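You operate a simulated robot arm through the tools that you are given. There is no shell and no other tool. Be economical: measure what you need, move in short steps, check, and stop when the job is done.

You run a simulated robot arm. Do the job below in one go: nothing can be reset, and whatever is moved stays where it is left.

JOB
Put one of the spice jars from the worktop on the orange plate.
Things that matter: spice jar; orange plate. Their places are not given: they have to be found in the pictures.

It is judged by the outcome, as a careful person would: the job done as asked, and still so three seconds after it is handed in. It fails if anything else is knocked over, pushed out of place, dropped, spilled or broken.

ROBOT AND FRAMES
A 7-joint arm with a two-finger parallel gripper, fixed in place. Base frame: the origin is at the foot of the arm, x ahead of it, y to its left, z up; the work surface is at about z = 0. Units: mm, rad, N and s.
With the tool pointing down near the work surface it reaches from about 240 to 620 mm from the base axis. Its first joint turns from -1.152 to 1.152 rad. Payload 2.6 kg.
The tool frame sits at the grasp point between the pads (the TCP): z along the fingers, y along the line on which they close. The tips reach 30 mm beyond it. The gripper opens to 94 mm. The fingers are 28 mm wide and 10 mm thick; the gripper's body (50 by 96 mm) begins 55 mm behind the TCP.
Orientation is that of the tool frame in the base frame, as a unit quaternion [x, y, z, w]. With the fingers straight down and closing along the base's y, the tool's x points along the base's -x, its y along +y and its z along -z.

CONTROLS
- The arm moves only by the tool move_arm. Its argument "moves" is a list of rows, each an object of numbers (a shift or turn left out is 0, a gripper value left out holds the last): "x", "y", "z": the shift along the tool's x, y, z in mm; "wx", "wy", "wz": the turn, a rotation vector about the tool's x, y, z in rad; "claw": the gripper command, from -1 (fully open) to 1 (shut), values between in proportion. In form: [{"x": .., "y": .., "z": .., "wx": .., "wy": .., "wz": .., "claw": ..}, ...]. A call has 1 to 8 rows; each row is the pose to reach, as a shift and turn from the pose commanded when the call began, along the tool's axes at that moment. Rows are played at 5 a second. More than 50 mm and 0.15 rad between two rows, or a gripper value outside its range, and nothing of the call is played. A pose out of reach is approached as far as the arm can. The call stops where the force on the tool passes 40 N (or 10 N more than at its start, if that is more) or the arm is blocked; 0.2 s more then pass. Each finger travels about 72 mm/s and halts on what it meets, pressing with about 33 N; the grip force reading is that of the motor and also rises with nothing between the fingers. The clock runs only during rows and for 0.2 s after the last one: add rows that repeat a pose to give the fingers time. It gives the time, the measured TCP pose, the force on the tool (base axes), the opening and the grip force at its end, in the units of the frame above (readings bear some noise), and new pictures: "pictures" is both (left out), scene, wrist or none.
- Cameras (640 x 400 px; columns grow to the right, rows downward): "scene" is fixed at [52.2, 421.5, 567.8]; the picture's right is [-0.75, -0.67, 0.00], its down [-0.34, 0.38, -0.86] and it looks along [0.57, -0.64, -0.51] (base axes); focal length 354 px, centre (320, 200). "wrist" rides on the gripper at [-37, 0, -58] in the tool frame; the picture's right is [0.00, -1.00, 0.00], its down [0.97, 0.00, -0.24] and it looks along [0.24, 0.00, 0.97] (tool axes); focal length 218 px, centre (320, 200).
- point_at(camera, pixels): there is no depth. For up to 12 entries [column, row, z] of the newest picture of that camera ("zoom" is the newest enlarged one), the place [x, y] in the base frame at which the ray of that pixel passes the height z, good to about 2 mm, but the place of the scene camera against the robot may be out by one fixed shift of up to 18 mm in any direction. It takes no simulated time.
- close_up(camera, box): a new picture of the part [left, top, right, bottom] of that camera's present view, enlarged. It takes no simulated time.
- sign_off(): hands the job in; it is judged then, once.

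Go step by step. Measure first, check grasps and placings, and put right what went wrong. The budget is 60 turns and 120 pictures, counting those below and the enlarged ones. Unless the task says otherwise, let go and move clear before handing in, and close with one line.

The tools are called after "Call:" as name(argument=value, ...) on one line, values as JSON. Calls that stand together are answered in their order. move_arm: Moves the arm, as the interface text tells. Its arguments: {"type":"object","properties":{"moves":{"type":"array"},"pictures":{"type":"string","enum":["both","scene","wrist","none"]}},"required":["moves"]} The other tools are called the same way: point_at (camera, pixels) gives the place at which the rays of pixels pass given heights; close_up (camera, box) takes an enlarged picture of a part of a camera's view; sign_off () hands the job in.

At the start:

```text
clock: 0.0
tcp_pos: [372.7, -124.8, 254.2]
tool_rot: [0.0, 1.0, 0.0, 0.001]
ft_force: [0.1, 0.3, 0.2]
gripper_width: 94.2
finger_force: 0.0
```

scene: 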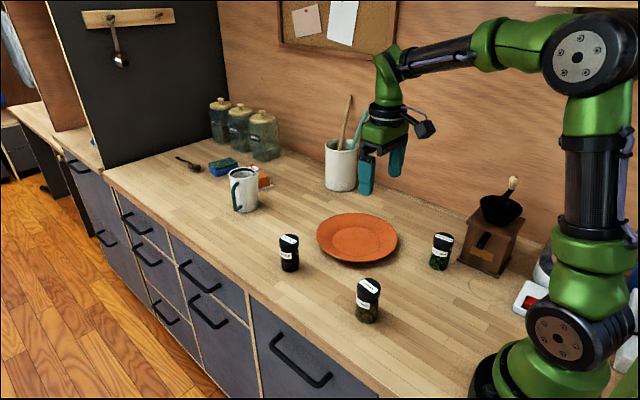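
wrist: 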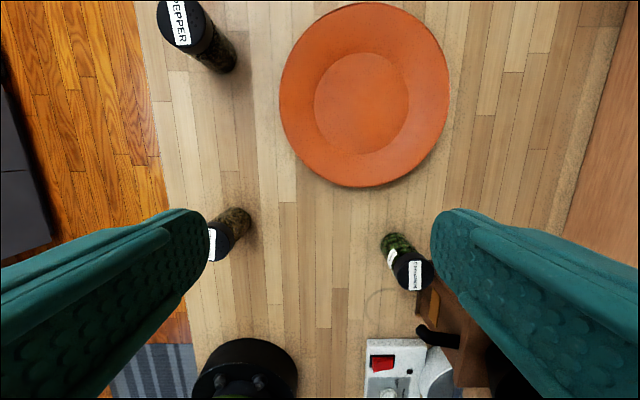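

The pictures show three jars: scene (289,253), (368,300) and (441,251). The plate is at scene (357,238) and wrist (365,95). I'll measure their places first.

Call:
point_at(camera="wrist", pixels=[[220, 60, 0], [185, 22, 80], [240, 215, 0], [215, 245, 70], [392, 240, 0], [418, 273, 80], [362, 95, 10], [281, 95, 20], [449, 95, 20], [365, 3, 20], [365, 187, 20]])

Call:
point_at(camera="scene", pixels=[[290, 267, 0], [289, 240, 80], [367, 318, 0], [369, 286, 80], [439, 266, 0], [442, 238, 80], [357, 240, 10]])

Call:
close_up(camera="scene", box=[260, 190, 480, 330])

```text
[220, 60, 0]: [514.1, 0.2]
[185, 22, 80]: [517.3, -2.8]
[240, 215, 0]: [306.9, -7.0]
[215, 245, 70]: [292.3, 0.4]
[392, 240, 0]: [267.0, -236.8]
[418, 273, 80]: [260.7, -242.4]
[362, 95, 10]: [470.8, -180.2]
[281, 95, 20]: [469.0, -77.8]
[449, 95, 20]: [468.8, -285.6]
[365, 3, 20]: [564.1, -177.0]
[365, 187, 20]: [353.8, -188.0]
```

```text
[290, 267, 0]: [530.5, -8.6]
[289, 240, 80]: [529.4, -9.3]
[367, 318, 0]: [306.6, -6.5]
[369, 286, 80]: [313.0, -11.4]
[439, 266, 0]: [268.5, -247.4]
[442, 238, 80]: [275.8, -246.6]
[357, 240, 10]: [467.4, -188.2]
```

```text
2.86 times, centred on (370, 260) of scene
```

zoom: 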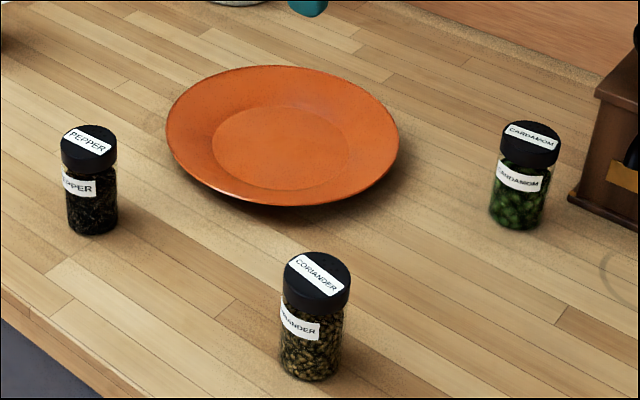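

Coriander stands clear at about (302,-3), and the plate centre is about (462,-182). I'll go above the coriander jar and look again.

Call:
move_arm(moves=[{"x": 18, "y": 31, "claw": -1}, {"x": 36, "y": 62}, {"x": 54, "y": 93}, {"x": 70, "y": 122}, {"x": 70, "y": 122, "z": 40}, {"x": 70, "y": 122, "z": 60}])

```text
clock: 1.4
tcp_pos: [303.6, -4.3, 193.8]
tool_rot: [0.0, 1.0, 0.0, 0.0]
ft_force: [0.6, -0.8, 0.0]
gripper_width: 93.7
finger_force: 0.0
```

scene: 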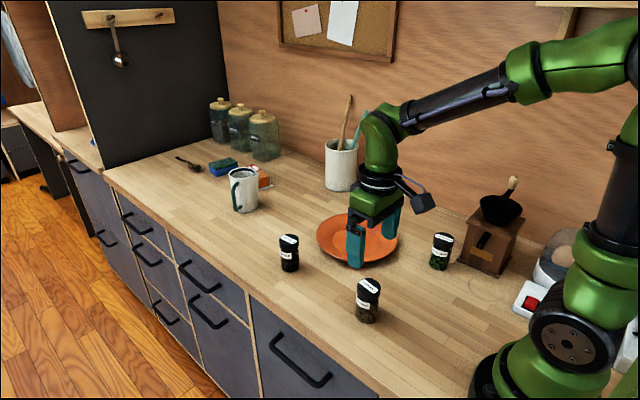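
wrist: 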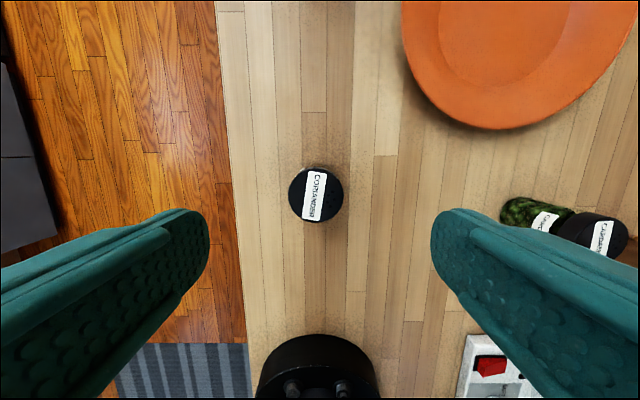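

The cap is at wrist (316,194). I'll measure its centre and edges at several possible heights.

Call:
point_at(camera="wrist", pixels=[[316, 194, 70], [316, 194, 80], [316, 194, 90], [289, 194, 80], [344, 194, 80], [316, 166, 80], [316, 222, 80]])

Call:
point_at(camera="scene", pixels=[[369, 285.5, 60], [369, 285.5, 70], [369, 285.5, 80], [369, 285.5, 90], [367, 319, 0], [399, 238, 20], [317, 238, 20], [357, 213, 20], [357, 263, 20]])

Call:
close_up(camera="wrist", box=[270, 150, 370, 240])

```text
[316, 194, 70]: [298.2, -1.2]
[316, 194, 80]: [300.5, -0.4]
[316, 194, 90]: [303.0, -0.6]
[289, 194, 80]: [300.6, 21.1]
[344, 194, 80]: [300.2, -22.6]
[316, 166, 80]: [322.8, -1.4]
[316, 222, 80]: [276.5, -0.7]
```

```text
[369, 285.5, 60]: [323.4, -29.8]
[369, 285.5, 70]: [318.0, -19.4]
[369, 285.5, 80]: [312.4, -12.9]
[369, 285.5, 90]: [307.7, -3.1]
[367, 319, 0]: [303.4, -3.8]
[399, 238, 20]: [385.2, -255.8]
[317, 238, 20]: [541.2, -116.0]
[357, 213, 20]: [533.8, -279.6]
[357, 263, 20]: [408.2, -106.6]
```

```text
4.44 times, centred on (320, 195) of wrist
```

zoom: 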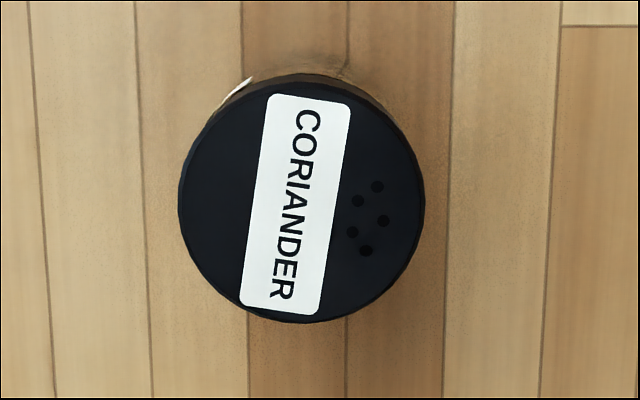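

The jar is about 90 mm tall with a cap about 42 mm wide, centred near (302,-0.5). I'll descend to z≈60 with the gripper open, then close.

Call:
move_arm(moves=[{"x": 1.5, "y": 3.8, "z": 30, "claw": -1}, {"x": 1.5, "y": 3.8, "z": 70}, {"x": 1.5, "y": 3.8, "z": 105}, {"x": 1.5, "y": 3.8, "z": 134}, {"x": 1.5, "y": 3.8, "z": 134}])

Call:
move_arm(moves=[{"claw": 1}, {"claw": 1}, {"claw": 1}, {"claw": 1}])

```text
clock: 2.6
tcp_pos: [299.4, -0.5, 59.6]
tool_rot: [0.001, 1.0, 0.0, 0.0]
ft_force: [0.3, -0.3, 0.2]
gripper_width: 94.1
finger_force: 0.1
```

scene: 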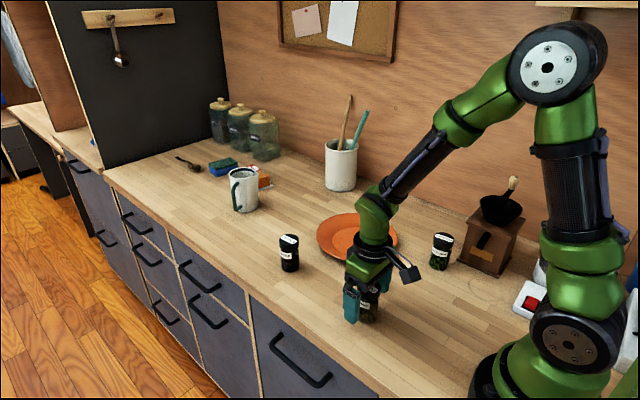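
wrist: 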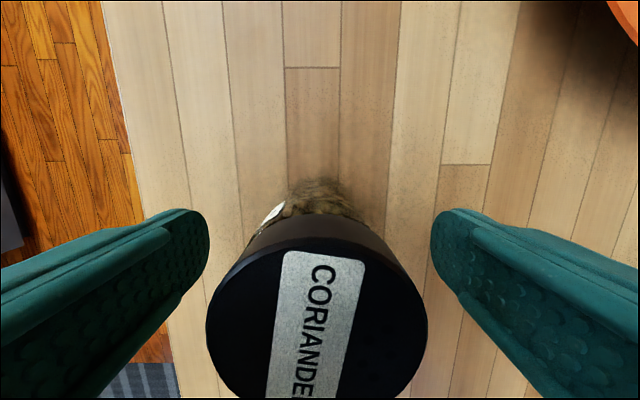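

```text
clock: 3.6
tcp_pos: [302.1, -1.1, 59.8]
tool_rot: [0.0, 1.0, 0.001, 0.001]
ft_force: [0.0, -0.3, -1.0]
gripper_width: 44.2
finger_force: 32.7
```

scene: 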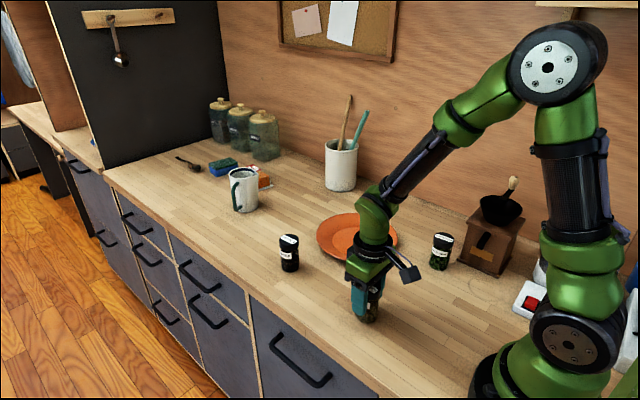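
wrist: 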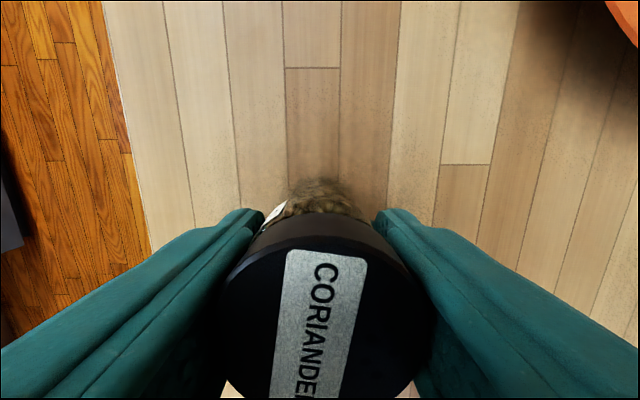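

The fingers hold the jar at 44 mm opening. I'll lift it 110 mm and check the grip.

Call:
move_arm(moves=[{"z": -25, "claw": 1}, {"z": -60}, {"z": -100}, {"z": -120}, {"z": -120}])

```text
clock: 4.8
tcp_pos: [300.2, -0.8, 180.5]
tool_rot: [0.0, 1.0, 0.0, 0.0]
ft_force: [-0.1, 0.1, -0.7]
gripper_width: 44.4
finger_force: 32.8
```

scene: 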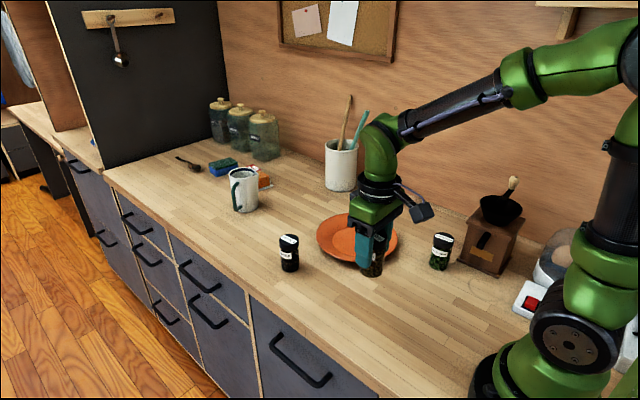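
wrist: 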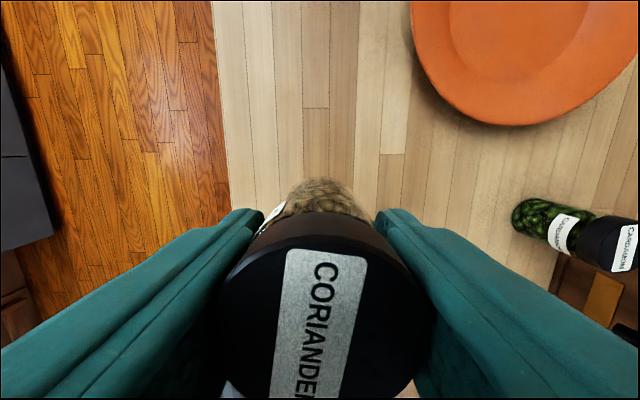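

The jar is held and clear of the worktop (bottom about 120 mm up). I'll carry it over the plate centre at about (461,-182).

Call:
move_arm(moves=[{"x": -20, "y": -22, "claw": 1}, {"x": -48, "y": -54}, {"x": -76, "y": -86}, {"x": -104, "y": -118}, {"x": -132, "y": -150}, {"x": -152, "y": -172}, {"x": -160, "y": -181}, {"x": -160, "y": -181}])

```text
clock: 6.6
tcp_pos: [459.4, -180.3, 181.2]
tool_rot: [0.0, 1.0, 0.0, -0.001]
ft_force: [0.0, -0.6, -1.7]
gripper_width: 44.1
finger_force: 32.7
```

scene: 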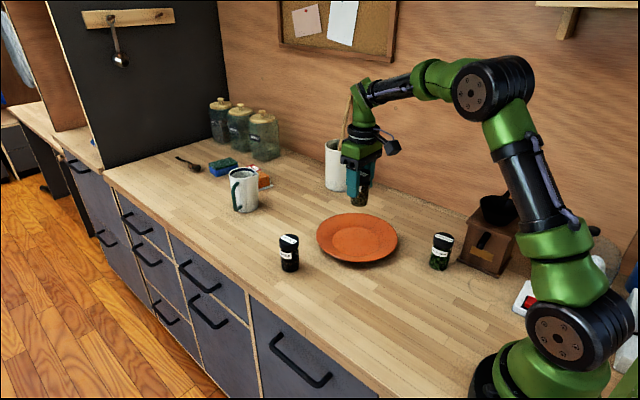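
wrist: 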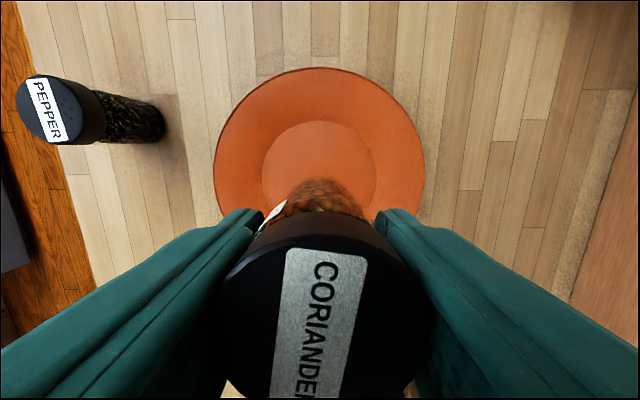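

The plate is ahead at wrist (320,172), and the inner flat spans columns 262–378. I'll check its centre from this view.

Call:
point_at(camera="wrist", pixels=[[214, 172, 20], [426, 172, 20], [320, 67, 20], [262, 175, 8], [378, 175, 8], [320, 121, 8]])

```text
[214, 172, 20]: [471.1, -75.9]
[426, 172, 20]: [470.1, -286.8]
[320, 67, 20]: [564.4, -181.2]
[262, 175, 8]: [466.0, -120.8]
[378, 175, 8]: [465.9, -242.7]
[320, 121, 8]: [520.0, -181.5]
```

The plate centre comes to (459,-181), so the jar is right over it. I'll lower it to just above the plate, then go down in small steps.

Call:
move_arm(moves=[{"z": 30, "claw": 1}, {"z": 65}, {"z": 90}, {"z": 100}, {"z": 100}], pictures="scene")

Call:
move_arm(moves=[{"z": 2}, {"z": 4}, {"z": 6}, {"z": 8}, {"z": 8}], pictures="none")

```text
clock: 7.8
tcp_pos: [459.9, -179.5, 80.6]
tool_rot: [0.001, 1.0, -0.001, 0.0]
ft_force: [0.7, 0.2, -0.6]
gripper_width: 44.1
finger_force: 33.0
```

scene: 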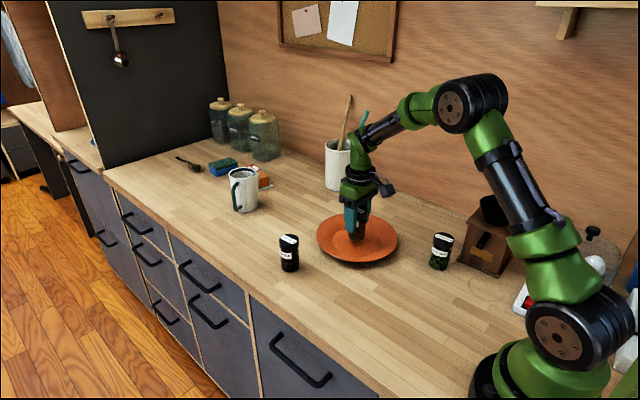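

```text
clock: 9.0
tcp_pos: [460.4, -179.8, 71.0]
tool_rot: [0.001, 1.0, 0.0, 0.0]
ft_force: [-0.6, -0.5, -1.6]
gripper_width: 44.0
finger_force: 32.9
```

No contact yet at z≈72. I'll go down in 1 mm steps and watch the force.

Call:
move_arm(moves=[{"z": 1}, {"z": 2}, {"z": 3}, {"z": 3}], pictures="none")

Call:
close_up(camera="scene", box=[310, 180, 410, 270])

```text
clock: 10.0
tcp_pos: [460.9, -180.9, 69.8]
tool_rot: [0.001, 1.0, 0.0, 0.0]
ft_force: [0.1, 0.2, -1.3]
gripper_width: 44.1
finger_force: 33.2
```

```text
4.44 times, centred on (360, 225) of scene
```

zoom: 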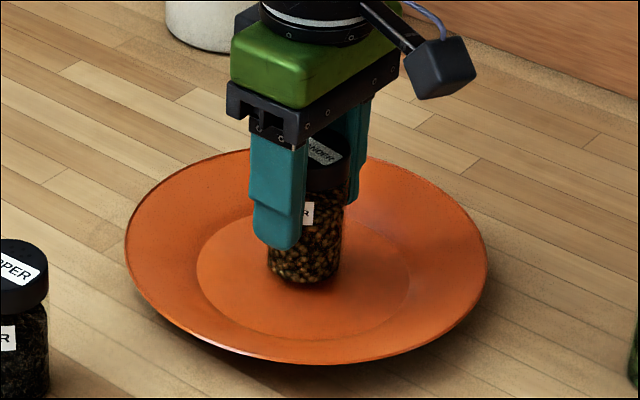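

The jar is nearly down but there is still no contact force. I'll keep stepping down.

Call:
move_arm(moves=[{"z": 1}, {"z": 1.5}, {"z": 2}, {"z": 2}], pictures="none")

Call:
move_arm(moves=[{"z": 1}, {"z": 1.5}, {"z": 2}, {"z": 2}], pictures="none")

```text
clock: 11.0
tcp_pos: [461.8, -181.4, 66.9]
tool_rot: [-0.001, 1.0, -0.001, 0.0]
ft_force: [0.0, -0.2, -0.9]
gripper_width: 44.0
finger_force: 32.4
```

```text
clock: 12.0
tcp_pos: [460.7, -180.7, 64.3]
tool_rot: [0.0, 1.0, -0.001, -0.001]
ft_force: [0.0, 0.6, -0.8]
gripper_width: 43.7
finger_force: 32.8
```

Call:
move_arm(moves=[{"z": 0.5}, {"z": 1}, {"z": 1.5}, {"z": 1.5}], pictures="none")

Call:
close_up(camera="scene", box=[330, 200, 390, 260])

```text
clock: 13.0
tcp_pos: [461.6, -180.6, 64.3]
tool_rot: [0.001, 1.0, 0.0, 0.001]
ft_force: [-2.4, 0.1, 3.7]
gripper_width: 44.1
finger_force: 33.3
```

```text
6.67 times, centred on (360, 230) of scene
```

zoom: 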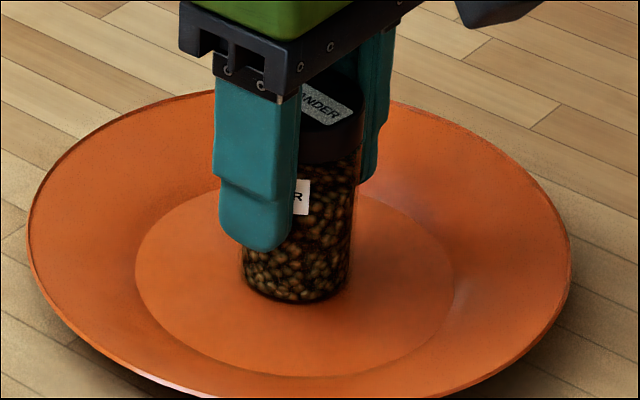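

The force turned upward (3.7 N), so the jar is touching the plate. I'll open the gripper and check before rising.

Call:
move_arm(moves=[{"claw": 0.2}, {"claw": -0.4}, {"claw": -1}, {"claw": -1}, {"claw": -1}, {"claw": -1}])

```text
clock: 14.4
tcp_pos: [460.6, -180.8, 63.6]
tool_rot: [-0.001, 1.0, 0.0, 0.0]
ft_force: [-0.4, -0.2, -0.4]
gripper_width: 93.7
finger_force: 0.2
```

scene: 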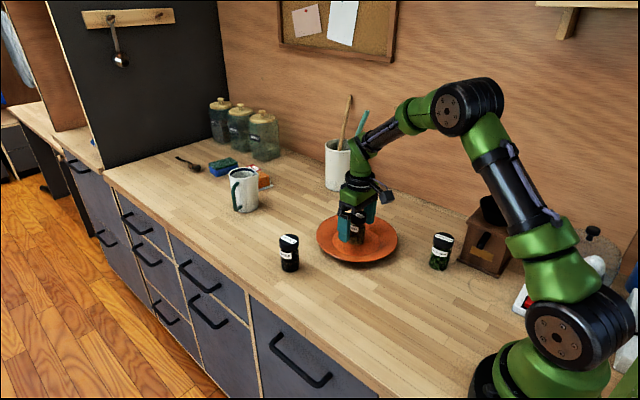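
wrist: 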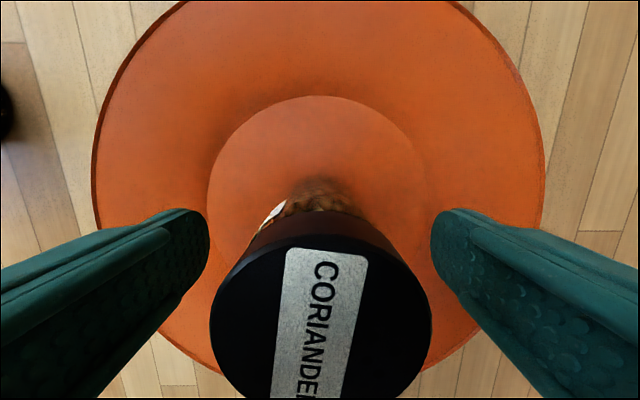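

The jar stands upright and free of the fingers. I'll rise straight up.

Call:
move_arm(moves=[{"z": -20, "claw": -1}, {"z": -50}, {"z": -90}, {"z": -130}, {"z": -160}, {"z": -160}])

```text
clock: 15.8
tcp_pos: [461.5, -181.6, 224.0]
tool_rot: [-0.001, 1.0, 0.0, 0.0]
ft_force: [-1.4, 0.8, -0.7]
gripper_width: 93.9
finger_force: 0.1
```

scene: 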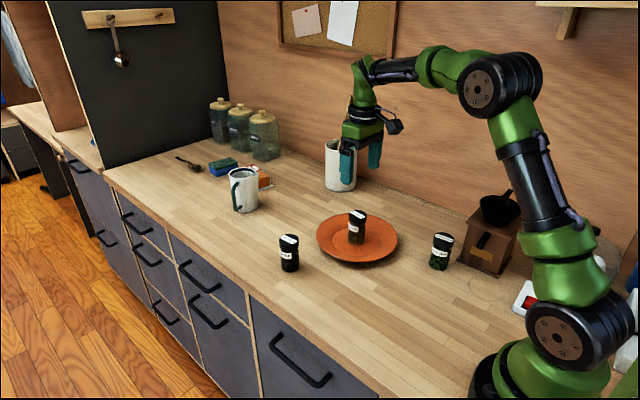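
wrist: 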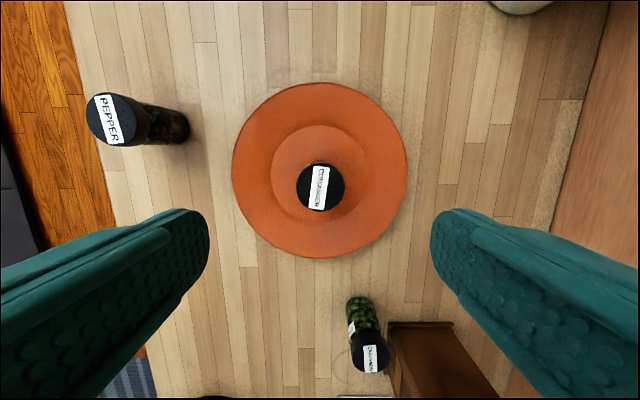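

The jar stands upright in the middle of the plate (scene (357,228)), nothing else has moved, and the gripper is clear. I'm handing in.

Call:
sign_off()

```text
The job is handed in.
```

The coriander jar is standing upright in the middle of the orange plate, nothing else was moved, and the job is handed in.
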